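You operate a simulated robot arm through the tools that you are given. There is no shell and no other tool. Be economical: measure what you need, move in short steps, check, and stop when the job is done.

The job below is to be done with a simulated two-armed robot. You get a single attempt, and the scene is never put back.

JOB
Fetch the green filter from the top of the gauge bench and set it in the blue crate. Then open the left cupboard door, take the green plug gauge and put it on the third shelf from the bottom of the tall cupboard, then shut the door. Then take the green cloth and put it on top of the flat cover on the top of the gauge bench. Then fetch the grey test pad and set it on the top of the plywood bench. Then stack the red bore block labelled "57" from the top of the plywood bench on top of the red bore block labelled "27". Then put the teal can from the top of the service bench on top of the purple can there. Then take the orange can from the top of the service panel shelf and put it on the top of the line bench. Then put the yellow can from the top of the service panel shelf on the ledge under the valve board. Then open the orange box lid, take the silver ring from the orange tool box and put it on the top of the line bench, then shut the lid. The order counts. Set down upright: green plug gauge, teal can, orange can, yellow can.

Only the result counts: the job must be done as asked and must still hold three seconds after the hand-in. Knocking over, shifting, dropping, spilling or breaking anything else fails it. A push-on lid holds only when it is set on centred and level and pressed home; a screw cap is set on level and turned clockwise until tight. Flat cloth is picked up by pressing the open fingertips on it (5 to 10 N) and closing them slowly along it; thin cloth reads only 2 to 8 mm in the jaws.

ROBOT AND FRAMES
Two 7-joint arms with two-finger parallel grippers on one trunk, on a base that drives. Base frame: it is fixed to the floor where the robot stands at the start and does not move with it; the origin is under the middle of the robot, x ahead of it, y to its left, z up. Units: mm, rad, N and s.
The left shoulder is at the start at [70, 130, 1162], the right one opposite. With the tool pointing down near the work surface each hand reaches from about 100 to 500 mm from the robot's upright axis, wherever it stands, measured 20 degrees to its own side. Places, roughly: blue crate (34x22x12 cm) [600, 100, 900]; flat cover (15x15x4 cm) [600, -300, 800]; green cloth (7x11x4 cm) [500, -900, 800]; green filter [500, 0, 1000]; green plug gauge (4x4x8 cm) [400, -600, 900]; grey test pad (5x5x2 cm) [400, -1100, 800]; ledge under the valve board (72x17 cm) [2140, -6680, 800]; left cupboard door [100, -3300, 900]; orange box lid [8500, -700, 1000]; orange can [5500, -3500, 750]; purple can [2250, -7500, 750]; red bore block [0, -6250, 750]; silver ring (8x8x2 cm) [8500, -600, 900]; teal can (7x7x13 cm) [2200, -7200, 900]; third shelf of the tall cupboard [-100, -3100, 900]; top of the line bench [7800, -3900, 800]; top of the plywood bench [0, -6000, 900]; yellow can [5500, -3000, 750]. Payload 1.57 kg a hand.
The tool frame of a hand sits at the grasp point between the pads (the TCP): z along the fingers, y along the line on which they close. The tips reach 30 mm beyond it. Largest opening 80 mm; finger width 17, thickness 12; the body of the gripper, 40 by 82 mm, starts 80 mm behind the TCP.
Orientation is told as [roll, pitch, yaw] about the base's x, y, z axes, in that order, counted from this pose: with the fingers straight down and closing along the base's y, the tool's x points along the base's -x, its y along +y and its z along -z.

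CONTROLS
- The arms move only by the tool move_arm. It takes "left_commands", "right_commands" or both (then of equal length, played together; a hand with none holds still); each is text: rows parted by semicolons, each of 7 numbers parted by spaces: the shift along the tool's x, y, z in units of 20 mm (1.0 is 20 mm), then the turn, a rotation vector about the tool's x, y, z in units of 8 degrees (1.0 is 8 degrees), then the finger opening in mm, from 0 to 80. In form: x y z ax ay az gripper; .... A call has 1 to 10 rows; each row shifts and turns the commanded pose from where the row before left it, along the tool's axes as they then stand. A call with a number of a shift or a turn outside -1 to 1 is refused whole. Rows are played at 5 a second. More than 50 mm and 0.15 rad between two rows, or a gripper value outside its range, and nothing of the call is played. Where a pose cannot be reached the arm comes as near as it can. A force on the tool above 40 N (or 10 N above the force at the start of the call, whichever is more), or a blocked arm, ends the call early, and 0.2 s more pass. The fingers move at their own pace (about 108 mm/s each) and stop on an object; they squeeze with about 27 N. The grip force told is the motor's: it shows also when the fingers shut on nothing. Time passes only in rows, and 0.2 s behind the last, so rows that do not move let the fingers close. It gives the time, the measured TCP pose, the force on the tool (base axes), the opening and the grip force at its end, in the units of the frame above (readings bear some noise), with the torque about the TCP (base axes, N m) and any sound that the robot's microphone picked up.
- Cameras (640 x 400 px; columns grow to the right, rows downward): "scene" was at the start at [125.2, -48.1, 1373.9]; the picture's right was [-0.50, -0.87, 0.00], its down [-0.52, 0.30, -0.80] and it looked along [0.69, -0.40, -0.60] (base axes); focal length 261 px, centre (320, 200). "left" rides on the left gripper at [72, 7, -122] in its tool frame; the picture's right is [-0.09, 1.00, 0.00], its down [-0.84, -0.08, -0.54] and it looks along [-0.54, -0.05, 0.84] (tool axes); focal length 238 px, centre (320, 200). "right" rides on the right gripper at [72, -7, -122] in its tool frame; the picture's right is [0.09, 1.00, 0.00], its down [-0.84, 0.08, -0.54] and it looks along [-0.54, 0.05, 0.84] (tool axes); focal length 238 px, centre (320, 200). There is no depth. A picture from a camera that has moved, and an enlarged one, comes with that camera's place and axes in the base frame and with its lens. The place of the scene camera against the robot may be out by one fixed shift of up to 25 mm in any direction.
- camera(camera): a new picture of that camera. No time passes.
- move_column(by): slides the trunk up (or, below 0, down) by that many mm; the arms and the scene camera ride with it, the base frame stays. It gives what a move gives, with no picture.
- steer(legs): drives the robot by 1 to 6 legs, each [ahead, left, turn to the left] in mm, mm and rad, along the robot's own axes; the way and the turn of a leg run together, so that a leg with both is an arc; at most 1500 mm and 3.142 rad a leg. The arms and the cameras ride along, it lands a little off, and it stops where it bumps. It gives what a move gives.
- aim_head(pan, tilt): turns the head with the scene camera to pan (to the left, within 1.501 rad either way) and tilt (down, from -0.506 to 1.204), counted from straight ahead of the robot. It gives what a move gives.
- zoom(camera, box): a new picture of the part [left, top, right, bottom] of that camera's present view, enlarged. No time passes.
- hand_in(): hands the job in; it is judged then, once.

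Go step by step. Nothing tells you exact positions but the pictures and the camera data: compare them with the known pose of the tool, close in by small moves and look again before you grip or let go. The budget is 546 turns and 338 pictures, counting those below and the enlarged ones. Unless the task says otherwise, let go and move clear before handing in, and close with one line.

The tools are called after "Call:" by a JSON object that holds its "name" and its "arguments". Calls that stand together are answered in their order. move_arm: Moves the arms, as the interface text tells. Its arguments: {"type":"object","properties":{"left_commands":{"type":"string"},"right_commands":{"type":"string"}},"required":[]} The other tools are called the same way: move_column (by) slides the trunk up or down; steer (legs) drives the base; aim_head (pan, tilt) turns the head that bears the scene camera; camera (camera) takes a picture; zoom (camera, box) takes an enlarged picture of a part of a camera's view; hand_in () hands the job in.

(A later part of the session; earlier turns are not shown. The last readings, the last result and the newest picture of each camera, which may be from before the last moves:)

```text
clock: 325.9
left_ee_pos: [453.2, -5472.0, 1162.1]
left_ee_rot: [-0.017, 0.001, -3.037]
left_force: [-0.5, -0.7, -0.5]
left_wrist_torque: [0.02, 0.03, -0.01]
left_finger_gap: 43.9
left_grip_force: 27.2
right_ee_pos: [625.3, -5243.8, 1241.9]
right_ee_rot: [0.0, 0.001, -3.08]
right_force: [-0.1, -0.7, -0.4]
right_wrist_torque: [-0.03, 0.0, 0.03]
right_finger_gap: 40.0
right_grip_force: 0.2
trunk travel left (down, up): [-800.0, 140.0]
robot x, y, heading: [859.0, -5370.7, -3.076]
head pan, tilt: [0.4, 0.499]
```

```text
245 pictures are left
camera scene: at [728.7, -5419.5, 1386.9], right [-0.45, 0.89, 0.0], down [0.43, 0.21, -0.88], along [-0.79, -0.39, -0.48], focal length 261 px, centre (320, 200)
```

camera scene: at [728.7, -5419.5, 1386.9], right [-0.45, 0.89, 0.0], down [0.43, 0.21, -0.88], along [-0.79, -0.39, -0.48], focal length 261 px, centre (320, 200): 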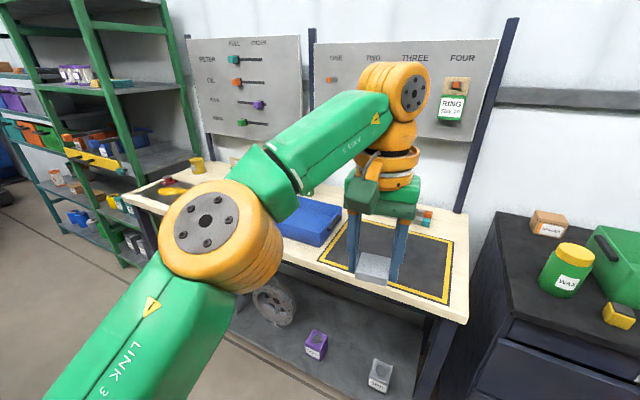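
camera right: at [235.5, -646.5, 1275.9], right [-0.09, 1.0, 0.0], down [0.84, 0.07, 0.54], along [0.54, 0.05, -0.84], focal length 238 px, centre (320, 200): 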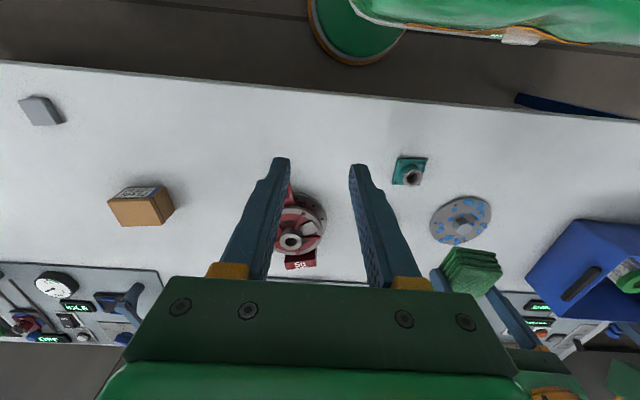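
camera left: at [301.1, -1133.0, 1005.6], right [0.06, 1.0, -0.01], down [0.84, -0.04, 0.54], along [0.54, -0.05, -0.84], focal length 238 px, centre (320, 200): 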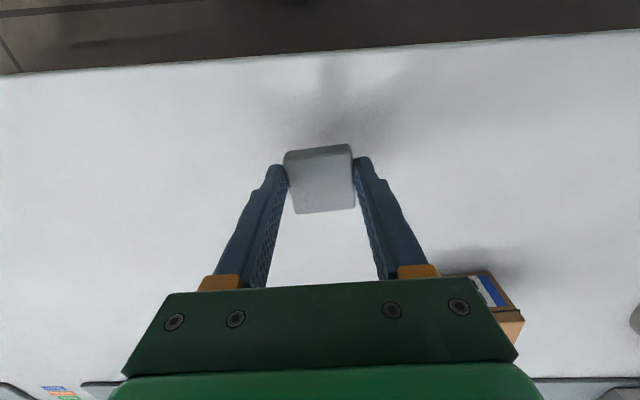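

The plywood bench is ahead to the left. I'll slide left to see its whole top.

Call:
{"name": "steer", "arguments": {"legs": [[0, 420, -0.06]]}}

Call:
{"name": "aim_head", "arguments": {"pan": -0.1, "tilt": 0.6}}

Call:
{"name": "camera", "arguments": {"camera": "scene"}}

Call:
{"name": "camera", "arguments": {"camera": "left"}}

Call:
{"name": "camera", "arguments": {"camera": "right"}}

```text
clock: 328.6
left_ee_pos: [461.8, -5866.8, 1161.9]
left_ee_rot: [-0.013, 0.001, -3.098]
left_force: [0.6, 0.7, 0.0]
left_wrist_torque: [-0.01, 0.0, 0.02]
left_finger_gap: 44.0
left_grip_force: 27.0
right_ee_pos: [649.0, -5651.5, 1242.1]
right_ee_rot: [0.004, -0.002, 3.141]
right_force: [0.0, 0.6, 0.5]
right_wrist_torque: [-0.03, 0.01, 0.02]
right_finger_gap: 40.1
right_grip_force: 0.0
trunk travel left (down, up): [-800.0, 140.0]
robot x, y, heading: [877.9, -5791.1, -3.139]
head pan, tilt: [0.4, 0.499]
```

```text
clock: 329.5
left_ee_pos: [461.6, -5868.5, 1161.6]
left_ee_rot: [-0.017, 0.0, -3.099]
left_force: [-0.3, -1.0, -0.7]
left_wrist_torque: [0.0, -0.04, 0.0]
left_finger_gap: 43.7
left_grip_force: 27.1
right_ee_pos: [649.5, -5652.1, 1240.3]
right_ee_rot: [0.002, 0.0, 3.142]
right_force: [-0.1, -0.4, 1.1]
right_wrist_torque: [-0.01, 0.01, 0.01]
right_finger_gap: 39.8
right_grip_force: 0.1
trunk travel left (down, up): [-800.0, 140.0]
robot x, y, heading: [872.8, -5788.8, -3.14]
head pan, tilt: [-0.099, 0.6]
```

```text
244 pictures are left
camera scene: at [736.6, -5790.8, 1377.8], right [0.1, 1.0, 0.0], down [0.56, -0.05, -0.83], along [-0.82, 0.08, -0.56], focal length 261 px, centre (320, 200)
```

scene: 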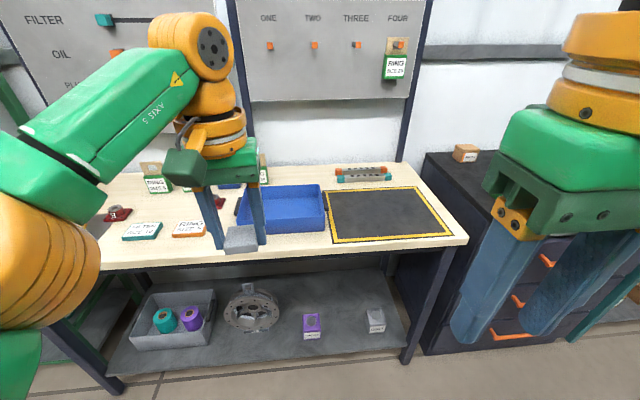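

```text
243 pictures are left
camera left: at [533.8, -5873.4, 1285.6], right [-0.05, -1.0, -0.02], down [-0.84, 0.03, 0.54], along [-0.54, 0.04, -0.84], focal length 238 px, centre (320, 200)
```

left: 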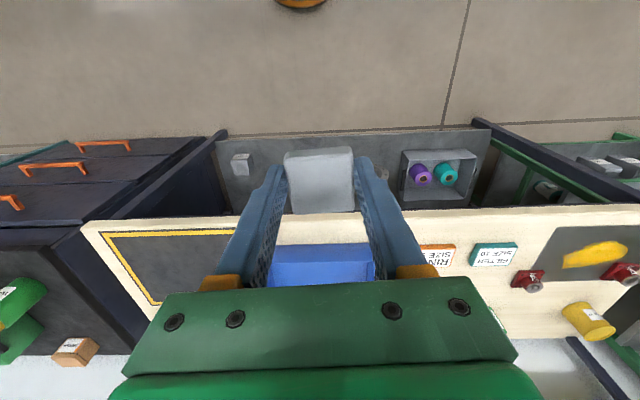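

```text
242 pictures are left
camera right: at [721.9, -5646.9, 1362.5], right [0.09, -1.0, 0.0], down [-0.84, -0.08, 0.54], along [-0.54, -0.05, -0.84], focal length 238 px, centre (320, 200)
```

right: 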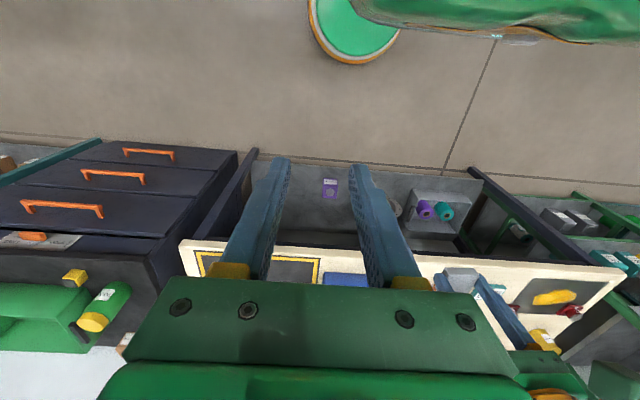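

The bench top is at about z = 883, its front edge at x ≈ 239, with mats, a tray, signs and the red blocks further left. I'll move in and left for a better look.

Call:
{"name": "steer", "arguments": {"legs": [[150, 260, 0]]}}

Call:
{"name": "aim_head", "arguments": {"pan": 0.0, "tilt": 0.75}}

Call:
{"name": "camera", "arguments": {"camera": "scene"}}

Call:
{"name": "camera", "arguments": {"camera": "left"}}

```text
clock: 331.5
left_ee_pos: [314.1, -6128.9, 1162.7]
left_ee_rot: [-0.015, -0.002, -3.101]
left_force: [0.2, -0.2, -1.3]
left_wrist_torque: [-0.03, 0.02, 0.01]
left_finger_gap: 43.8
left_grip_force: 26.6
right_ee_pos: [503.1, -5913.6, 1241.5]
right_ee_rot: [0.005, -0.002, 3.139]
right_force: [0.1, 0.1, 0.1]
right_wrist_torque: [-0.07, 0.03, 0.03]
right_finger_gap: 39.9
right_grip_force: 0.0
trunk travel left (down, up): [-800.0, 140.0]
robot x, y, heading: [729.2, -6056.9, -3.139]
head pan, tilt: [-0.099, 0.6]
```

```text
clock: 332.2
left_ee_pos: [313.1, -6130.6, 1164.0]
left_ee_rot: [-0.016, 0.001, -3.101]
left_force: [0.2, -0.6, -1.0]
left_wrist_torque: [-0.01, -0.02, 0.0]
left_finger_gap: 44.0
left_grip_force: 27.3
right_ee_pos: [500.3, -5914.3, 1242.0]
right_ee_rot: [0.001, 0.0, 3.14]
right_force: [-0.6, 0.2, -0.3]
right_wrist_torque: [0.01, 0.0, -0.02]
right_finger_gap: 39.9
right_grip_force: 0.1
trunk travel left (down, up): [-800.0, 140.0]
robot x, y, heading: [726.3, -6059.8, -3.14]
head pan, tilt: [0.0, 0.75]
```

```text
241 pictures are left
camera scene: at [593.0, -6061.2, 1365.0], right [0.0, 1.0, 0.0], down [0.68, 0.0, -0.73], along [-0.73, 0.0, -0.68], focal length 261 px, centre (320, 200)
```

scene: 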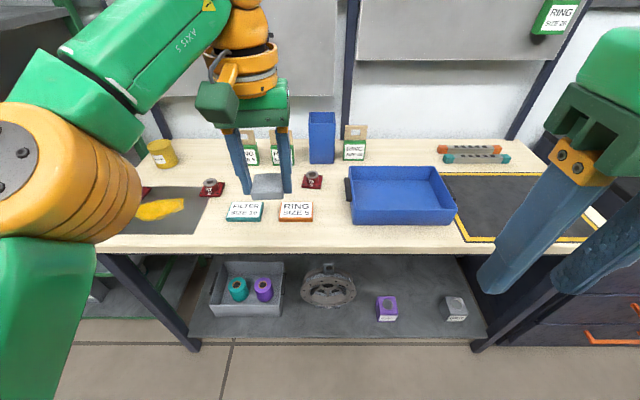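

```text
240 pictures are left
camera left: at [385.0, -6134.9, 1285.7], right [-0.05, -1.0, -0.01], down [-0.84, 0.04, 0.54], along [-0.54, 0.04, -0.84], focal length 238 px, centre (320, 200)
```

left: 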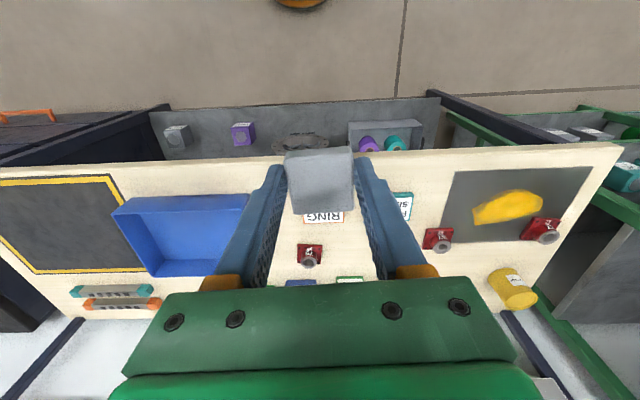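

Three red bore blocks stand on the bench. There is bare plywood between the RING sign and the blue tray near the front, so I'll bring the pad there.

Call:
{"name": "steer", "arguments": {"legs": [[118, -103, 0]]}}

Call:
{"name": "move_column", "arguments": {"by": -130}}

Call:
{"name": "camera", "arguments": {"camera": "left"}}

Call:
{"name": "camera", "arguments": {"camera": "scene"}}

```text
clock: 333.6
left_ee_pos: [198.1, -6027.5, 1162.7]
left_ee_rot: [-0.018, -0.002, -3.102]
left_force: [-0.9, -0.7, -0.8]
left_wrist_torque: [0.0, 0.02, -0.01]
left_finger_gap: 44.1
left_grip_force: 27.0
right_ee_pos: [386.6, -5812.2, 1242.1]
right_ee_rot: [0.002, -0.003, 3.139]
right_force: [0.6, -0.5, 0.3]
right_wrist_torque: [0.03, -0.02, 0.01]
right_finger_gap: 39.7
right_grip_force: 0.1
trunk travel left (down, up): [-800.0, 140.0]
robot x, y, heading: [606.5, -5950.3, -3.141]
head pan, tilt: [0.0, 0.75]
```

```text
clock: 335.2
left_ee_pos: [196.6, -6027.4, 1032.8]
left_ee_rot: [-0.016, 0.0, -3.102]
left_force: [0.7, -0.2, 0.0]
left_wrist_torque: [-0.01, 0.03, -0.01]
left_finger_gap: 43.9
left_grip_force: 26.9
right_ee_pos: [384.4, -5809.7, 1111.6]
right_ee_rot: [0.001, 0.0, 3.141]
right_force: [0.8, -0.7, -0.3]
right_wrist_torque: [0.01, 0.02, -0.02]
right_finger_gap: 39.9
right_grip_force: 0.0
trunk travel left (down, up): [-670.0, 270.0]
robot x, y, heading: [610.2, -5954.5, -3.138]
head pan, tilt: [0.0, 0.75]
```

```text
239 pictures are left
camera left: at [268.1, -6030.4, 1155.7], right [-0.05, -1.0, -0.01], down [-0.84, 0.04, 0.54], along [-0.54, 0.04, -0.84], focal length 238 px, centre (320, 200)
```

left: 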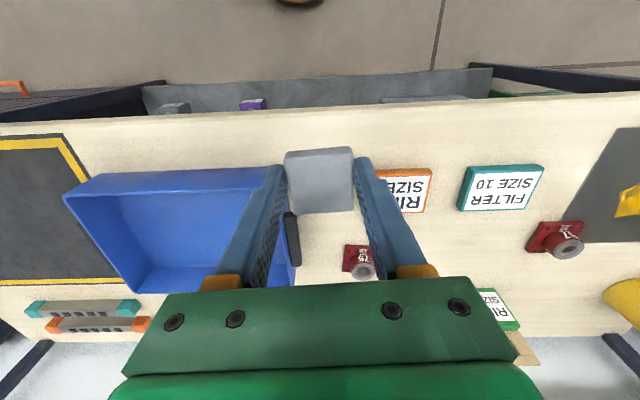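

```text
238 pictures are left
camera scene: at [476.0, -5956.7, 1235.0], right [0.0, 1.0, 0.0], down [0.68, 0.0, -0.73], along [-0.73, 0.0, -0.68], focal length 261 px, centre (320, 200)
```

scene: 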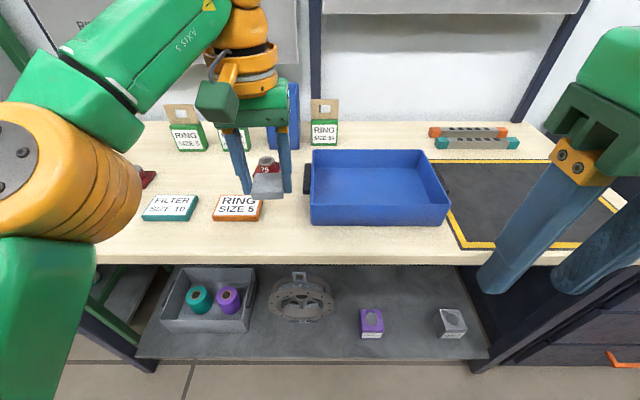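

The bench is lower than I first thought (z ≈ 815, edge near x ≈ 190). I'll move the pad about 47 mm further in and go lower.

Call:
{"name": "steer", "arguments": {"legs": [[47, 3, 0]]}}

Call:
{"name": "move_column", "arguments": {"by": -110}}

Call:
{"name": "camera", "arguments": {"camera": "left"}}

Call:
{"name": "camera", "arguments": {"camera": "scene"}}

```text
clock: 336.1
left_ee_pos: [153.1, -6028.4, 1033.5]
left_ee_rot: [-0.014, -0.006, -3.101]
left_force: [0.0, -0.7, -1.4]
left_wrist_torque: [0.02, 0.02, 0.0]
left_finger_gap: 44.1
left_grip_force: 27.2
right_ee_pos: [341.2, -5811.6, 1111.7]
right_ee_rot: [0.004, -0.006, 3.14]
right_force: [-0.1, 0.6, -1.1]
right_wrist_torque: [0.03, 0.05, 0.01]
right_finger_gap: 40.0
right_grip_force: 0.1
trunk travel left (down, up): [-670.0, 270.0]
robot x, y, heading: [561.9, -5957.0, -3.137]
head pan, tilt: [0.0, 0.75]
```

```text
clock: 337.6
left_ee_pos: [148.7, -6029.1, 923.4]
left_ee_rot: [-0.016, 0.002, -3.101]
left_force: [0.1, -0.5, 0.1]
left_wrist_torque: [0.01, 0.0, 0.02]
left_finger_gap: 44.1
left_grip_force: 27.2
right_ee_pos: [337.0, -5813.3, 1000.9]
right_ee_rot: [0.001, -0.001, 3.139]
right_force: [0.1, 0.7, -0.5]
right_wrist_torque: [0.03, 0.0, -0.02]
right_finger_gap: 40.0
right_grip_force: 0.0
trunk travel left (down, up): [-560.0, 380.0]
robot x, y, heading: [560.0, -5958.1, -3.145]
head pan, tilt: [0.0, 0.75]
```

```text
237 pictures are left
camera left: at [220.9, -6033.3, 1045.7], right [-0.05, -1.0, -0.01], down [-0.84, 0.04, 0.54], along [-0.54, 0.04, -0.84], focal length 238 px, centre (320, 200)
```

left: 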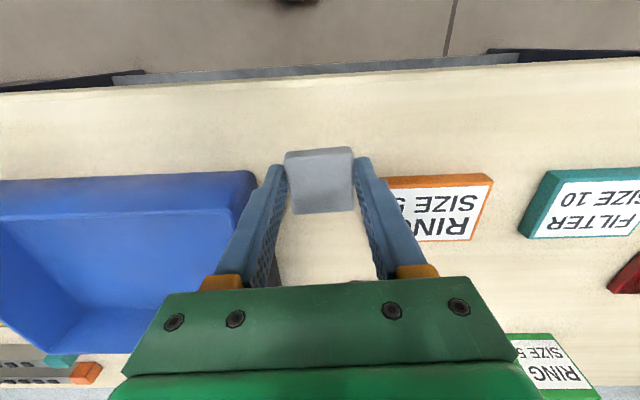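

```text
236 pictures are left
camera scene: at [428.9, -5959.7, 1125.0], right [0.0, 1.0, 0.0], down [0.68, 0.0, -0.73], along [-0.73, 0.0, -0.68], focal length 261 px, centre (320, 200)
```

scene: 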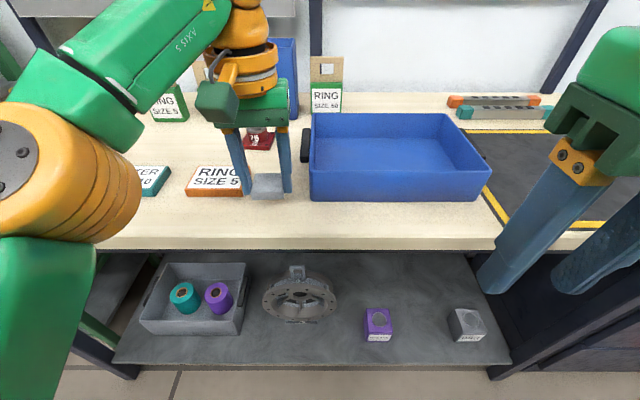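

The drop point is on bare wood in front of the sign and tray. I'll lower to contact.

Call:
{"name": "move_column", "arguments": {"by": -60}}

Call:
{"name": "move_column", "arguments": {"by": -6}}

Call:
{"name": "camera", "arguments": {"camera": "left"}}

```text
clock: 338.2
left_ee_pos: [151.1, -6027.7, 890.0]
left_ee_rot: [-0.019, -0.017, -3.102]
left_force: [5.1, 2.6, 6.5]
left_wrist_torque: [-0.16, -0.26, 0.23]
left_finger_gap: 44.1
left_grip_force: 26.3
right_ee_pos: [340.5, -5811.5, 964.7]
right_ee_rot: [0.004, -0.004, 3.138]
right_force: [-0.6, 0.4, -0.3]
right_wrist_torque: [0.0, 0.0, 0.04]
right_finger_gap: 40.0
right_grip_force: 0.1
trunk travel left (down, up): [-523.0, 417.0]
robot x, y, heading: [561.2, -5953.7, -3.14]
head pan, tilt: [0.0, 0.75]
stopped: the force on the tool passed its limit at 96 N (the readings are from after the stop); the commanded pose is now the measured one
```

```text
clock: 338.6
left_ee_pos: [151.4, -6028.9, 890.9]
left_ee_rot: [-0.02, -0.027, -3.101]
left_force: [3.8, 2.0, 13.9]
left_wrist_torque: [-0.33, -0.26, 0.13]
left_finger_gap: 44.1
left_grip_force: 26.9
right_ee_pos: [341.0, -5811.8, 961.1]
right_ee_rot: [0.005, -0.005, 3.138]
right_force: [0.3, -0.1, 0.8]
right_wrist_torque: [0.01, 0.05, -0.01]
right_finger_gap: 39.7
right_grip_force: 0.0
trunk travel left (down, up): [-520.0, 420.0]
robot x, y, heading: [560.7, -5957.4, -3.14]
head pan, tilt: [0.0, 0.75]
stopped: the force on the tool passed its limit at 52 N (the readings are from after the stop); the commanded pose is now the measured one
```

```text
235 pictures are left
camera left: at [226.1, -6032.8, 1011.8], right [-0.05, -1.0, -0.02], down [-0.82, 0.03, 0.56], along [-0.56, 0.04, -0.83], focal length 238 px, centre (320, 200)
```

left: 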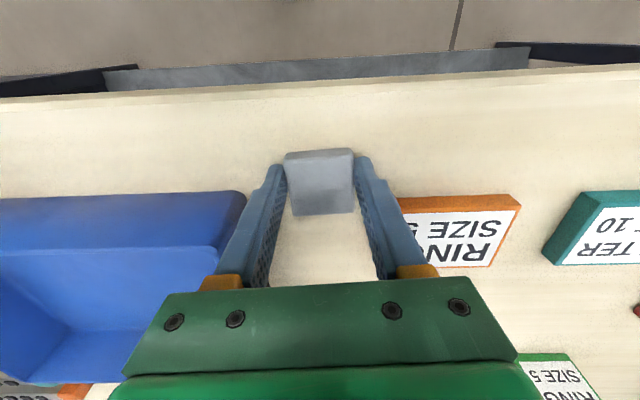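

The bench top is at z ≈ 856, so the pad is already on it. I'll relieve the pressure and release.

Call:
{"name": "move_column", "arguments": {"by": 3}}

Call:
{"name": "move_column", "arguments": {"by": 2}}

```text
clock: 339.1
left_ee_pos: [148.2, -6029.4, 890.9]
left_ee_rot: [-0.02, -0.02, -3.098]
left_force: [0.7, 0.3, 0.2]
left_wrist_torque: [0.02, -0.01, 0.03]
left_finger_gap: 43.9
left_grip_force: 26.5
right_ee_pos: [337.1, -5813.4, 964.7]
right_ee_rot: [0.001, -0.001, 3.139]
right_force: [-0.4, 0.6, -0.2]
right_wrist_torque: [0.01, 0.0, 0.0]
right_finger_gap: 39.9
right_grip_force: 0.0
trunk travel left (down, up): [-523.0, 417.0]
robot x, y, heading: [562.8, -5959.8, -3.135]
head pan, tilt: [0.0, 0.75]
```

```text
clock: 339.6
left_ee_pos: [147.2, -6029.4, 893.1]
left_ee_rot: [-0.018, -0.02, -3.099]
left_force: [-0.1, 0.0, -0.6]
left_wrist_torque: [0.01, 0.01, -0.02]
left_finger_gap: 44.0
left_grip_force: 27.0
right_ee_pos: [337.4, -5813.3, 966.5]
right_ee_rot: [0.002, -0.001, 3.138]
right_force: [1.1, 0.5, 0.0]
right_wrist_torque: [0.0, -0.01, -0.02]
right_finger_gap: 39.9
right_grip_force: 0.0
trunk travel left (down, up): [-525.0, 415.0]
robot x, y, heading: [562.1, -5955.6, -3.143]
head pan, tilt: [0.0, 0.75]
```

Call:
{"name": "move_column", "arguments": {"by": -3}}

Call:
{"name": "move_arm", "arguments": {"left_commands": "0 0 0 0 0 0 48; 0 0 0 0 0 0 56; 0 0 0 0 0 0 60; 0 0 0 0 0 0 60"}}

Call:
{"name": "move_column", "arguments": {"by": 180}}

Call:
{"name": "camera", "arguments": {"camera": "left"}}

Call:
{"name": "camera", "arguments": {"camera": "scene"}}

```text
clock: 340.2
left_ee_pos: [146.6, -6029.9, 890.6]
left_ee_rot: [-0.019, -0.022, -3.098]
left_force: [-3.2, -0.4, 7.4]
left_wrist_torque: [-0.23, -0.02, -0.12]
left_finger_gap: 44.1
left_grip_force: 26.5
right_ee_pos: [336.8, -5813.0, 964.1]
right_ee_rot: [0.003, -0.002, 3.138]
right_force: [0.1, -0.1, -0.4]
right_wrist_torque: [-0.01, 0.01, 0.05]
right_finger_gap: 39.8
right_grip_force: 0.1
trunk travel left (down, up): [-522.0, 418.0]
robot x, y, heading: [565.6, -5952.6, -3.139]
head pan, tilt: [0.0, 0.75]
```

```text
clock: 341.2
left_ee_pos: [148.0, -6028.0, 890.2]
left_ee_rot: [-0.018, -0.022, -3.101]
left_force: [-0.6, 4.6, 4.9]
left_wrist_torque: [-0.02, -0.01, 0.0]
left_finger_gap: 55.9
left_grip_force: 0.0
right_ee_pos: [338.5, -5810.9, 963.6]
right_ee_rot: [0.006, -0.001, 3.138]
right_force: [0.4, 0.1, -0.7]
right_wrist_torque: [0.0, -0.01, 0.01]
right_finger_gap: 40.0
right_grip_force: 0.1
trunk travel left (down, up): [-522.0, 418.0]
robot x, y, heading: [561.6, -5955.7, -3.139]
head pan, tilt: [0.0, 0.75]
```

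```text
clock: 343.2
left_ee_pos: [147.8, -6029.4, 1071.5]
left_ee_rot: [-0.02, -0.02, -3.102]
left_force: [-0.5, -0.1, -0.4]
left_wrist_torque: [0.0, -0.03, 0.0]
left_finger_gap: 60.1
left_grip_force: 0.1
right_ee_pos: [336.2, -5814.2, 1143.3]
right_ee_rot: [0.002, -0.001, 3.138]
right_force: [-0.7, 0.2, 0.6]
right_wrist_torque: [0.01, -0.01, 0.05]
right_finger_gap: 40.3
right_grip_force: 0.0
trunk travel left (down, up): [-702.0, 238.0]
robot x, y, heading: [557.9, -5954.5, -3.141]
head pan, tilt: [0.0, 0.75]
```

```text
234 pictures are left
camera left: at [221.6, -6034.2, 1191.7], right [-0.05, -1.0, -0.02], down [-0.83, 0.03, 0.56], along [-0.56, 0.04, -0.83], focal length 238 px, centre (320, 200)
```

left: 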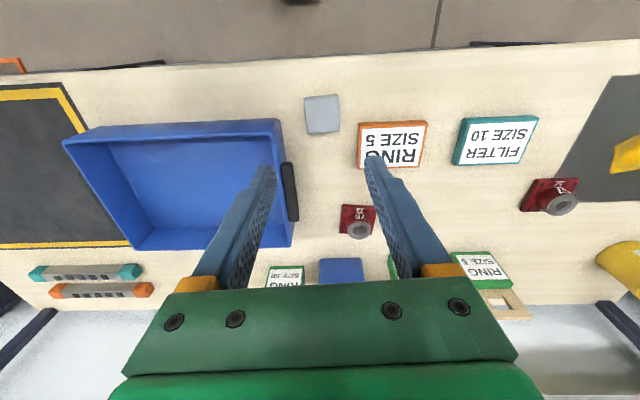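

```text
233 pictures are left
camera scene: at [428.5, -5959.6, 1266.8], right [0.0, 1.0, 0.0], down [0.68, 0.0, -0.73], along [-0.73, 0.0, -0.68], focal length 261 px, centre (320, 200)
```

scene: 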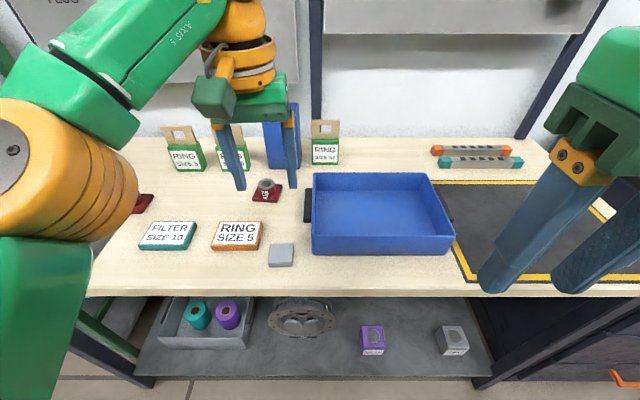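

The pad lies on the bench. Now I'll read the labels on the bore blocks.

Call:
{"name": "zoom", "arguments": {"camera": "scene", "box": [235, 165, 305, 215]}}

Call:
{"name": "zoom", "arguments": {"camera": "left", "box": [500, 160, 620, 240]}}

```text
8.00 times, centred on (270, 190) of scene
camera zoom: at [428.5, -5959.6, 1266.8], right [0.0, 1.0, 0.0], down [0.68, 0.0, -0.73], along [-0.73, 0.0, -0.68], focal length 2086 px, centre (720, 280)
```

zoom: 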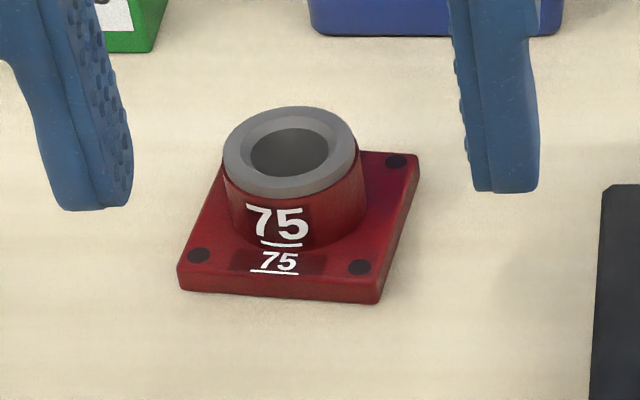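

```text
5.00 times, centred on (560, 200) of left
camera zoom: at [221.6, -6034.2, 1191.7], right [-0.05, -1.0, -0.02], down [-0.83, 0.03, 0.56], along [-0.56, 0.04, -0.83], focal length 1192 px, centre (-880, 200)
```

zoom: 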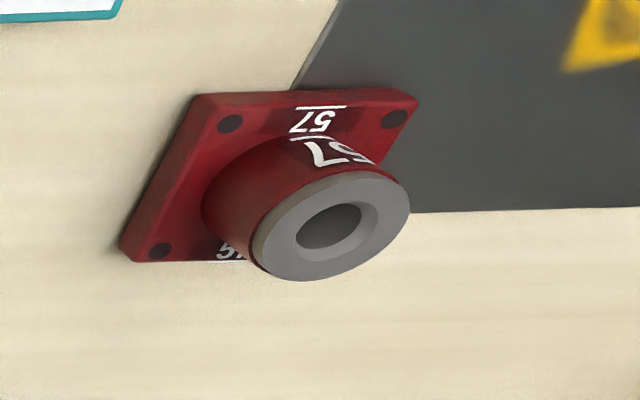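

The near block is a "75" decoy. The other two are further left, so I'll slide left to read them upright.

Call:
{"name": "steer", "arguments": {"legs": [[-100, 0, 0], [0, 330, 0]]}}

Call:
{"name": "aim_head", "arguments": {"pan": -0.1, "tilt": 0.75}}

Call:
{"name": "camera", "arguments": {"camera": "scene"}}

Call:
{"name": "camera", "arguments": {"camera": "left"}}

```text
clock: 346.1
left_ee_pos: [246.1, -6361.7, 1070.6]
left_ee_rot: [-0.019, -0.021, -3.098]
left_force: [-0.2, 0.0, 0.6]
left_wrist_torque: [-0.04, -0.03, -0.03]
left_finger_gap: 59.9
left_grip_force: 0.1
right_ee_pos: [435.2, -6144.4, 1142.8]
right_ee_rot: [0.004, 0.0, 3.14]
right_force: [0.4, -0.5, -0.7]
right_wrist_torque: [0.05, -0.01, -0.05]
right_finger_gap: 40.1
right_grip_force: 0.0
trunk travel left (down, up): [-702.0, 238.0]
robot x, y, heading: [662.5, -6281.9, -3.139]
head pan, tilt: [0.0, 0.75]
```

```text
clock: 346.8
left_ee_pos: [246.0, -6363.2, 1071.1]
left_ee_rot: [-0.02, -0.021, -3.095]
left_force: [0.2, 0.6, 1.1]
left_wrist_torque: [-0.02, 0.01, -0.03]
left_finger_gap: 60.4
left_grip_force: 0.0
right_ee_pos: [434.2, -6147.0, 1142.4]
right_ee_rot: [0.001, 0.0, 3.139]
right_force: [0.7, -0.1, 0.1]
right_wrist_torque: [0.01, 0.02, -0.03]
right_finger_gap: 39.9
right_grip_force: 0.0
trunk travel left (down, up): [-702.0, 238.0]
robot x, y, heading: [661.4, -6291.7, -3.14]
head pan, tilt: [-0.099, 0.75]
```

```text
230 pictures are left
camera scene: at [527.7, -6284.9, 1266.9], right [0.1, 1.0, 0.0], down [0.68, -0.07, -0.73], along [-0.73, 0.07, -0.68], focal length 261 px, centre (320, 200)
```

scene: 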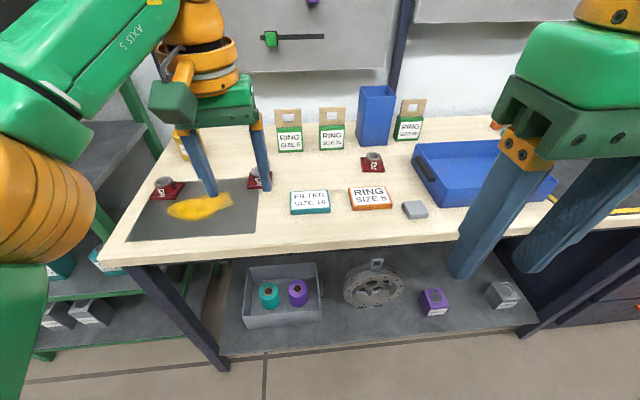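

```text
229 pictures are left
camera left: at [320.5, -6368.1, 1191.7], right [-0.05, -1.0, -0.02], down [-0.83, 0.03, 0.56], along [-0.56, 0.04, -0.83], focal length 238 px, centre (320, 200)
```

left: 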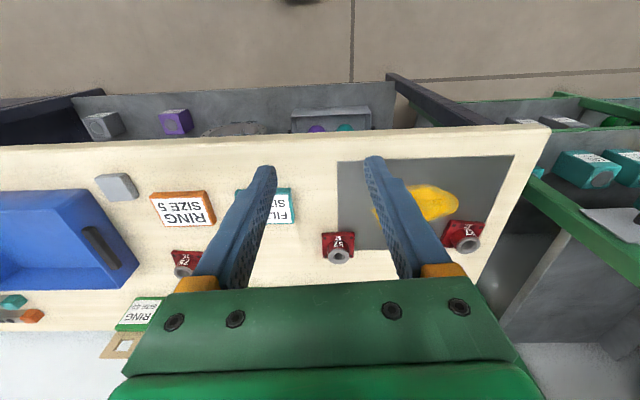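

Call:
{"name": "zoom", "arguments": {"camera": "scene", "box": [140, 165, 200, 210]}}

Call:
{"name": "zoom", "arguments": {"camera": "left", "box": [310, 210, 500, 280]}}

```text
8.89 times, centred on (170, 188) of scene
camera zoom: at [527.7, -6284.9, 1266.9], right [0.1, 1.0, 0.0], down [0.68, -0.07, -0.73], along [-0.73, 0.07, -0.68], focal length 2318 px, centre (1653, 311)
```

zoom: 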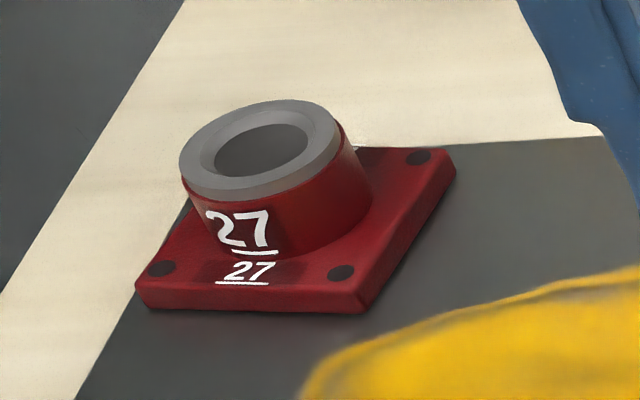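

```text
3.37 times, centred on (405, 245) of left
camera zoom: at [320.5, -6368.1, 1191.7], right [-0.05, -1.0, -0.02], down [-0.83, 0.03, 0.56], along [-0.56, 0.04, -0.83], focal length 803 px, centre (34, 48)
```

zoom: 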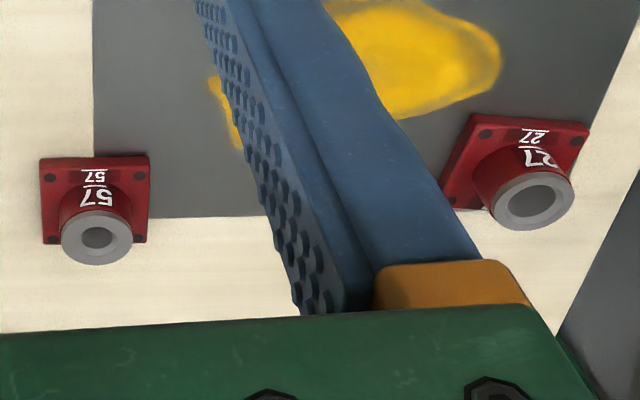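

Middle block: "57" at about [4, -6381]. Leftmost: "27" at about [24, -6598]. Their rings are about 38 mm across on 60 mm plates, tops near z = 900. I'll level and extend the left hand, then go over the 57.

Call:
{"name": "move_arm", "arguments": {"left_commands": "-0.9 0 0 -0.14 0.15 0 60; -0.9 0 0 0 0 0 60; -0.9 0 0 0 0 0 60; -0.8 0 0 0 0 0 60; 0 0 0 0 0 0 60"}}

Call:
{"name": "steer", "arguments": {"legs": [[165, 22, 0]]}}

Call:
{"name": "camera", "arguments": {"camera": "left"}}

```text
clock: 348.0
left_ee_pos: [242.1, -6360.4, 1062.0]
left_ee_rot: [-0.001, 0.0, -3.098]
left_force: [-0.1, -1.0, 0.3]
left_wrist_torque: [-0.02, -0.01, -0.02]
left_finger_gap: 60.0
left_grip_force: 0.1
left hand out of reach, approached as far as the arm can: row 1, 2, 3, 4
right_ee_pos: [435.1, -6146.6, 1144.0]
right_ee_rot: [0.003, 0.001, 3.139]
right_force: [0.3, 0.7, 0.0]
right_wrist_torque: [0.03, -0.01, -0.01]
right_finger_gap: 39.8
right_grip_force: 0.2
trunk travel left (down, up): [-702.0, 238.0]
robot x, y, heading: [663.8, -6289.5, -3.141]
head pan, tilt: [-0.099, 0.75]
```

```text
clock: 349.4
left_ee_pos: [74.0, -6381.3, 1063.1]
left_ee_rot: [0.001, -0.002, -3.104]
left_force: [0.4, -0.2, -0.5]
left_wrist_torque: [0.02, -0.02, -0.02]
left_finger_gap: 59.9
left_grip_force: 0.2
right_ee_pos: [268.5, -6167.4, 1143.4]
right_ee_rot: [0.003, -0.003, 3.135]
right_force: [-0.3, -1.2, -0.4]
right_wrist_torque: [0.0, 0.03, 0.02]
right_finger_gap: 40.2
right_grip_force: 0.0
trunk travel left (down, up): [-702.0, 238.0]
robot x, y, heading: [493.0, -6313.5, 3.138]
head pan, tilt: [-0.099, 0.75]
```

```text
226 pictures are left
camera left: at [146.2, -6383.9, 1186.1], right [-0.05, -1.0, 0.0], down [-0.84, 0.05, 0.54], along [-0.54, 0.03, -0.84], focal length 238 px, centre (320, 200)
```

left: 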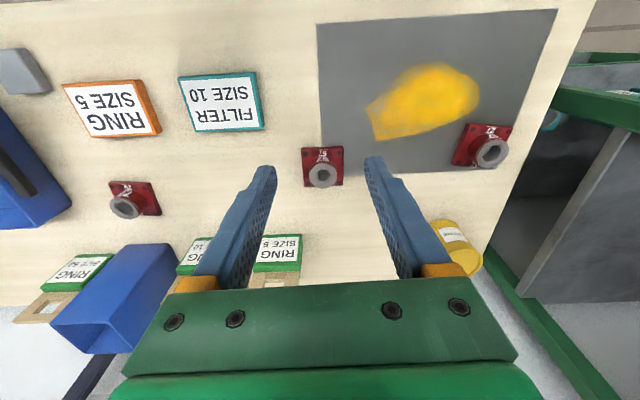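

The arm's reach is limited at this height. I'll raise the trunk and lower the arm against it, which gives it more reach.

Call:
{"name": "move_column", "arguments": {"by": 150}}

Call:
{"name": "move_arm", "arguments": {"left_commands": "0 0 1 0 0 0 60; 0 0 1 0 0 0 60; 0 0 1 0 0 0 60; 0 0 1 0 0 0 60; 0 0 1 0 0 0 60; 0 0 1 0 0 0 60; 0 0 1 0 0 0 60; 0 0 0 0 0 0 60"}}

```text
clock: 351.2
left_ee_pos: [71.2, -6381.6, 1211.4]
left_ee_rot: [0.0, 0.0, -3.103]
left_force: [-0.1, 0.1, 0.3]
left_wrist_torque: [0.03, 0.01, -0.02]
left_finger_gap: 59.9
left_grip_force: 0.1
right_ee_pos: [265.5, -6168.1, 1293.5]
right_ee_rot: [0.002, -0.002, 3.136]
right_force: [-0.3, 1.9, 0.4]
right_wrist_torque: [0.01, -0.01, -0.01]
right_finger_gap: 40.1
right_grip_force: 0.0
trunk travel left (down, up): [-852.0, 88.0]
robot x, y, heading: [490.3, -6314.5, 3.143]
head pan, tilt: [-0.099, 0.75]
```

```text
clock: 353.0
left_ee_pos: [71.3, -6381.3, 1073.0]
left_ee_rot: [0.001, -0.001, -3.103]
left_force: [-0.2, 0.2, -0.4]
left_wrist_torque: [0.0, 0.0, 0.01]
left_finger_gap: 60.1
left_grip_force: 0.0
right_ee_pos: [267.1, -6168.9, 1293.7]
right_ee_rot: [0.002, -0.002, 3.136]
right_force: [0.5, 0.9, -0.2]
right_wrist_torque: [0.01, 0.02, 0.0]
right_finger_gap: 40.1
right_grip_force: 0.0
trunk travel left (down, up): [-852.0, 88.0]
robot x, y, heading: [490.6, -6312.8, 3.137]
head pan, tilt: [-0.099, 0.75]
```

Call:
{"name": "move_arm", "arguments": {"left_commands": "-0.82 0 1 0 0 0 60; -0.82 0 1 0 0 0 60; -0.82 0 1 0 0 0 60; -0.82 0 1 0 0 0 60; 0 0 0.5 0 0 0 60"}}

Call:
{"name": "camera", "arguments": {"camera": "left"}}

```text
clock: 354.2
left_ee_pos: [13.4, -6384.7, 982.2]
left_ee_rot: [-0.001, -0.001, -3.105]
left_force: [-0.3, 0.3, 0.3]
left_wrist_torque: [0.01, -0.01, -0.01]
left_finger_gap: 60.0
left_grip_force: 0.1
left hand out of reach, approached as far as the arm can: row 4
right_ee_pos: [266.6, -6168.7, 1293.3]
right_ee_rot: [0.002, 0.0, 3.135]
right_force: [-0.5, 0.5, 0.0]
right_wrist_torque: [0.0, -0.01, -0.02]
right_finger_gap: 39.8
right_grip_force: 0.1
trunk travel left (down, up): [-852.0, 88.0]
robot x, y, heading: [492.1, -6312.5, 3.14]
head pan, tilt: [-0.099, 0.75]
```

```text
225 pictures are left
camera left: at [85.0, -6387.3, 1105.2], right [-0.05, -1.0, 0.0], down [-0.84, 0.05, 0.54], along [-0.54, 0.03, -0.84], focal length 238 px, centre (320, 200)
```

left: 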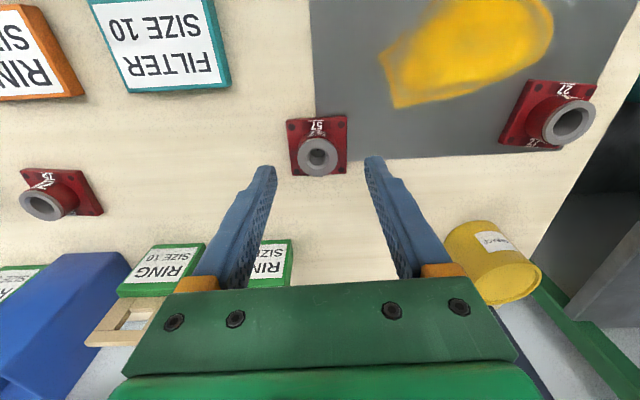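

The ring of the 57 is at [2, -6380]. I'll trim the position and descend, watching the tips.

Call:
{"name": "steer", "arguments": {"legs": [[11, -4, 0]]}}

Call:
{"name": "move_column", "arguments": {"by": -50}}

Call:
{"name": "camera", "arguments": {"camera": "left"}}

Call:
{"name": "camera", "arguments": {"camera": "scene"}}

```text
clock: 354.9
left_ee_pos: [2.8, -6382.6, 983.3]
left_ee_rot: [-0.001, -0.004, -3.103]
left_force: [0.5, -0.8, 1.4]
left_wrist_torque: [0.01, 0.04, 0.01]
left_finger_gap: 60.2
left_grip_force: 0.2
right_ee_pos: [257.8, -6165.7, 1293.9]
right_ee_rot: [0.0, -0.002, 3.137]
right_force: [0.1, 0.4, -0.2]
right_wrist_torque: [0.02, 0.02, 0.06]
right_finger_gap: 40.2
right_grip_force: 0.1
trunk travel left (down, up): [-852.0, 88.0]
robot x, y, heading: [481.0, -6303.9, 3.137]
head pan, tilt: [-0.099, 0.75]
```

```text
clock: 355.9
left_ee_pos: [1.9, -6380.2, 932.6]
left_ee_rot: [0.001, 0.0, -3.103]
left_force: [0.0, 0.0, -0.4]
left_wrist_torque: [-0.04, 0.02, 0.01]
left_finger_gap: 59.9
left_grip_force: 0.1
right_ee_pos: [255.5, -6163.2, 1243.5]
right_ee_rot: [0.003, -0.001, 3.136]
right_force: [0.2, 0.1, -0.4]
right_wrist_torque: [-0.01, -0.03, 0.0]
right_finger_gap: 40.1
right_grip_force: 0.0
trunk travel left (down, up): [-802.0, 138.0]
robot x, y, heading: [482.0, -6307.7, 3.138]
head pan, tilt: [-0.099, 0.75]
```

```text
224 pictures are left
camera left: at [73.5, -6383.2, 1055.4], right [-0.05, -1.0, 0.0], down [-0.84, 0.04, 0.54], along [-0.54, 0.03, -0.84], focal length 238 px, centre (320, 200)
```

left: 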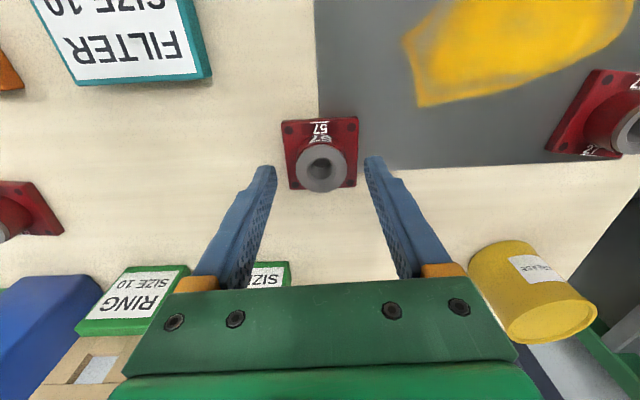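

```text
223 pictures are left
camera scene: at [346.6, -6302.3, 1366.8], right [0.1, 0.99, 0.0], down [0.68, -0.07, -0.73], along [-0.73, 0.07, -0.68], focal length 261 px, centre (320, 200)
```

scene: 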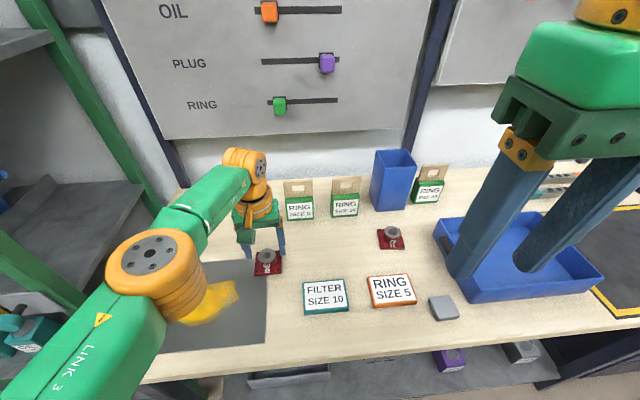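

Aligned. Down 30 mm and close on the boss.

Call:
{"name": "move_column", "arguments": {"by": -30}}

Call:
{"name": "move_arm", "arguments": {"left_commands": "0 0 0 0 0 0 50; 0 0 0 0 0 0 40; 0 0 0 0 0 0 25; 0 0 0 0 0 0 25"}}

Call:
{"name": "camera", "arguments": {"camera": "left"}}

```text
clock: 356.6
left_ee_pos: [2.1, -6381.5, 903.2]
left_ee_rot: [0.002, -0.002, -3.104]
left_force: [0.1, -0.3, -0.3]
left_wrist_torque: [-0.01, 0.0, -0.02]
left_finger_gap: 60.0
left_grip_force: 0.0
right_ee_pos: [255.9, -6162.7, 1212.9]
right_ee_rot: [0.001, -0.003, 3.136]
right_force: [0.0, 0.6, 0.6]
right_wrist_torque: [-0.02, 0.01, -0.01]
right_finger_gap: 40.0
right_grip_force: 0.0
trunk travel left (down, up): [-772.0, 168.0]
robot x, y, heading: [476.2, -6304.5, 3.143]
head pan, tilt: [-0.099, 0.75]
```

```text
clock: 357.6
left_ee_pos: [1.9, -6380.0, 901.4]
left_ee_rot: [0.0, 0.0, -3.102]
left_force: [-1.2, -0.7, 0.7]
left_wrist_torque: [-0.11, 0.01, 0.0]
left_finger_gap: 39.4
left_grip_force: 26.8
right_ee_pos: [255.4, -6163.6, 1212.8]
right_ee_rot: [0.0, 0.0, 3.136]
right_force: [-0.8, -0.3, 0.5]
right_wrist_torque: [-0.04, -0.02, -0.01]
right_finger_gap: 40.0
right_grip_force: 0.0
trunk travel left (down, up): [-772.0, 168.0]
robot x, y, heading: [486.0, -6306.7, 3.136]
head pan, tilt: [-0.099, 0.75]
```

```text
222 pictures are left
camera left: at [73.6, -6383.5, 1025.5], right [-0.05, -1.0, 0.0], down [-0.84, 0.04, 0.54], along [-0.54, 0.03, -0.84], focal length 238 px, centre (320, 200)
```

left: 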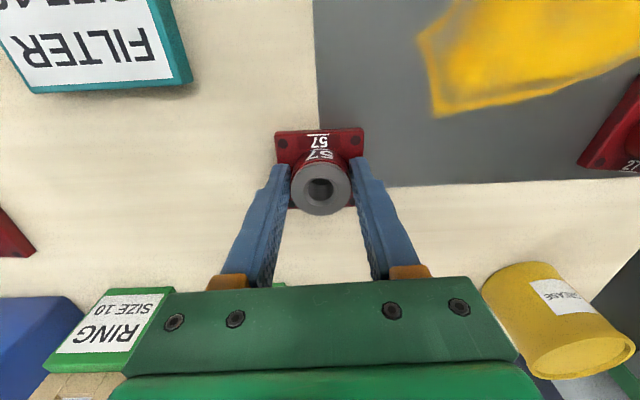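

It's gripped at 39.4 mm. I'll lift, then turn the robot about 20° left so the elbow clears the green rack when I reach the 27 block.

Call:
{"name": "move_column", "arguments": {"by": 95}}

Call:
{"name": "steer", "arguments": {"legs": [[0, 0, 0.35]]}}

Call:
{"name": "camera", "arguments": {"camera": "left"}}

Call:
{"name": "camera", "arguments": {"camera": "scene"}}

```text
clock: 358.9
left_ee_pos: [1.5, -6380.9, 995.8]
left_ee_rot: [-0.001, 0.0, -3.102]
left_force: [0.2, 0.2, -3.3]
left_wrist_torque: [0.0, 0.02, -0.04]
left_finger_gap: 39.7
left_grip_force: 27.1
right_ee_pos: [254.0, -6164.0, 1308.1]
right_ee_rot: [0.002, 0.001, 3.137]
right_force: [0.3, -0.3, -0.5]
right_wrist_torque: [-0.03, -0.01, 0.0]
right_finger_gap: 40.0
right_grip_force: 0.0
trunk travel left (down, up): [-867.0, 73.0]
robot x, y, heading: [480.0, -6307.7, 3.14]
head pan, tilt: [-0.099, 0.75]
```

```text
clock: 360.4
left_ee_pos: [54.8, -6538.7, 997.3]
left_ee_rot: [0.0, 0.0, -2.756]
left_force: [0.3, -1.0, -3.5]
left_wrist_torque: [0.04, -0.03, 0.01]
left_finger_gap: 39.5
left_grip_force: 27.2
right_ee_pos: [219.1, -6248.1, 1307.6]
right_ee_rot: [0.003, 0.001, -2.8]
right_force: [0.4, 0.5, -0.1]
right_wrist_torque: [-0.01, 0.0, -0.02]
right_finger_gap: 39.9
right_grip_force: 0.0
trunk travel left (down, up): [-867.0, 73.0]
robot x, y, heading: [479.3, -6306.2, -2.796]
head pan, tilt: [-0.099, 0.75]
```

```text
221 pictures are left
camera left: at [123.8, -6516.4, 1120.3], right [0.29, -0.96, 0.0], down [-0.8, -0.24, 0.54], along [-0.52, -0.16, -0.84], focal length 238 px, centre (320, 200)
```

left: 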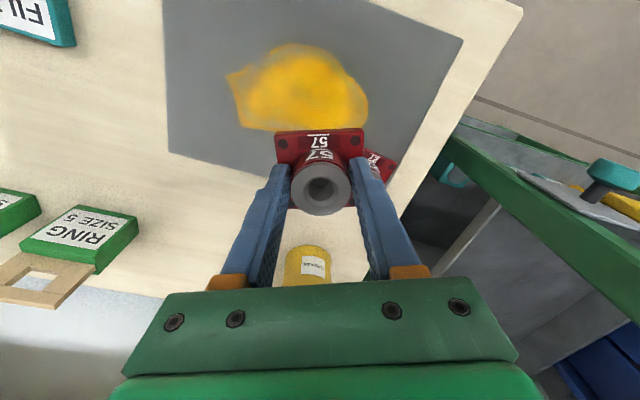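

```text
220 pictures are left
camera scene: at [350.8, -6347.4, 1431.8], right [-0.24, 0.97, 0.0], down [0.66, 0.17, -0.73], along [-0.71, -0.18, -0.68], focal length 261 px, centre (320, 200)
```

scene: 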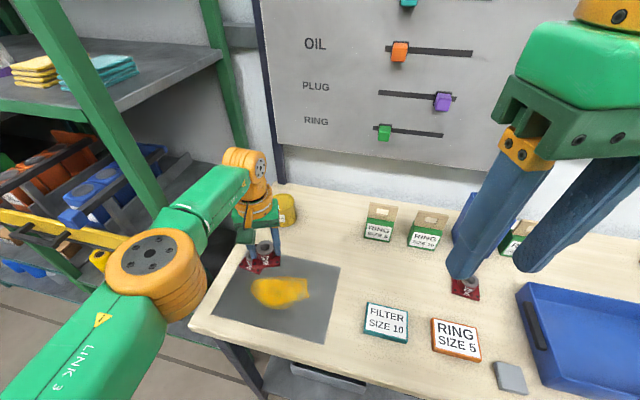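

By triangulation the rack's post is at about [40, -6800], so the elbow has room. I'll move the 57 over the 27's ring.

Call:
{"name": "steer", "arguments": {"legs": [[53, 42, 0]]}}

Call:
{"name": "camera", "arguments": {"camera": "left"}}

Call:
{"name": "camera", "arguments": {"camera": "scene"}}

```text
clock: 361.4
left_ee_pos: [23.6, -6590.3, 1001.1]
left_ee_rot: [0.004, -0.008, -2.755]
left_force: [0.4, 0.0, -3.3]
left_wrist_torque: [-0.05, -0.01, -0.01]
left_finger_gap: 39.4
left_grip_force: 26.8
right_ee_pos: [188.1, -6298.8, 1310.0]
right_ee_rot: [0.007, -0.006, -2.799]
right_force: [-0.3, 0.0, -0.5]
right_wrist_torque: [-0.05, 0.02, 0.0]
right_finger_gap: 40.1
right_grip_force: 0.0
trunk travel left (down, up): [-867.0, 73.0]
robot x, y, heading: [440.5, -6366.1, -2.795]
head pan, tilt: [-0.099, 0.75]
```

```text
219 pictures are left
camera left: at [93.2, -6567.3, 1123.2], right [0.29, -0.96, 0.0], down [-0.8, -0.24, 0.55], along [-0.52, -0.16, -0.84], focal length 238 px, centre (320, 200)
```

left: 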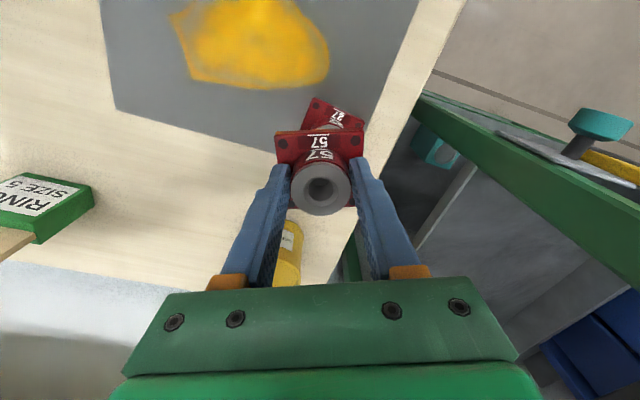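

```text
218 pictures are left
camera scene: at [321.6, -6396.4, 1432.6], right [-0.24, 0.97, -0.01], down [0.66, 0.16, -0.73], along [-0.71, -0.18, -0.68], focal length 261 px, centre (320, 200)
```

scene: 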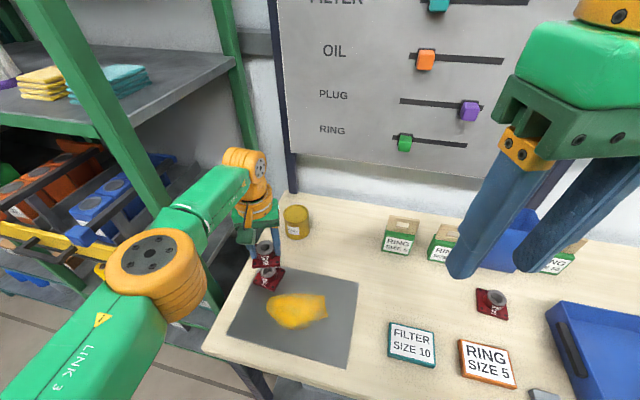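

A fine trim of about 7 mm, then lower close to the ring and check from the side.

Call:
{"name": "move_arm", "arguments": {"left_commands": "-0.3 0.19 0 0 0 0 25; 0 0 0 0 0 0 25"}}

Call:
{"name": "move_column", "arguments": {"by": -44}}

Call:
{"name": "zoom", "arguments": {"camera": "scene", "box": [220, 180, 320, 260]}}

Call:
{"name": "camera", "arguments": {"camera": "left"}}

```text
clock: 362.0
left_ee_pos: [20.4, -6594.1, 998.1]
left_ee_rot: [0.0, -0.002, -2.757]
left_force: [0.2, -0.5, -3.1]
left_wrist_torque: [-0.02, -0.02, 0.02]
left_finger_gap: 39.5
left_grip_force: 27.1
left hand out of reach, approached as far as the arm can: row 1
right_ee_pos: [185.8, -6304.1, 1308.5]
right_ee_rot: [0.004, -0.002, -2.801]
right_force: [0.2, 0.3, -0.7]
right_wrist_torque: [-0.02, 0.0, -0.01]
right_finger_gap: 40.0
right_grip_force: 0.1
trunk travel left (down, up): [-867.0, 73.0]
robot x, y, heading: [447.1, -6363.6, -2.795]
head pan, tilt: [-0.099, 0.75]
```

```text
clock: 362.9
left_ee_pos: [19.2, -6595.9, 953.3]
left_ee_rot: [0.001, 0.001, -2.756]
left_force: [0.1, 0.1, -2.6]
left_wrist_torque: [-0.01, -0.03, -0.01]
left_finger_gap: 39.4
left_grip_force: 26.7
right_ee_pos: [184.7, -6306.6, 1264.6]
right_ee_rot: [0.003, 0.0, -2.8]
right_force: [-0.1, 0.0, 0.0]
right_wrist_torque: [0.03, 0.02, 0.02]
right_finger_gap: 40.0
right_grip_force: 0.1
trunk travel left (down, up): [-823.0, 117.0]
robot x, y, heading: [442.3, -6363.3, -2.794]
head pan, tilt: [-0.099, 0.75]
```

```text
5.00 times, centred on (270, 220) of scene
camera zoom: at [315.9, -6405.7, 1387.7], right [-0.24, 0.97, 0.0], down [0.66, 0.17, -0.73], along [-0.71, -0.18, -0.68], focal length 1304 px, centre (570, 100)
```

zoom: 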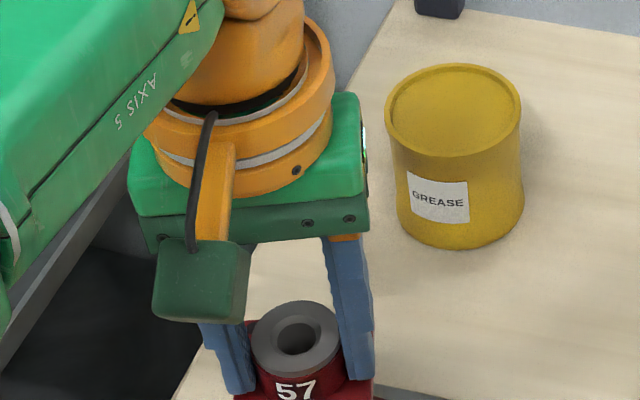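

```text
216 pictures are left
camera left: at [88.9, -6574.3, 1076.1], right [0.29, -0.96, 0.0], down [-0.8, -0.24, 0.54], along [-0.52, -0.16, -0.84], focal length 238 px, centre (320, 200)
```

left: 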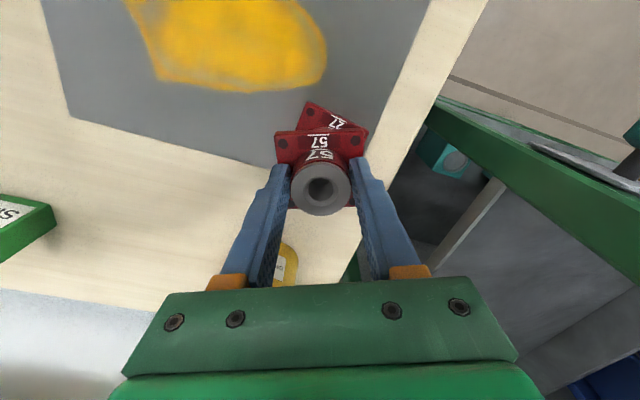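

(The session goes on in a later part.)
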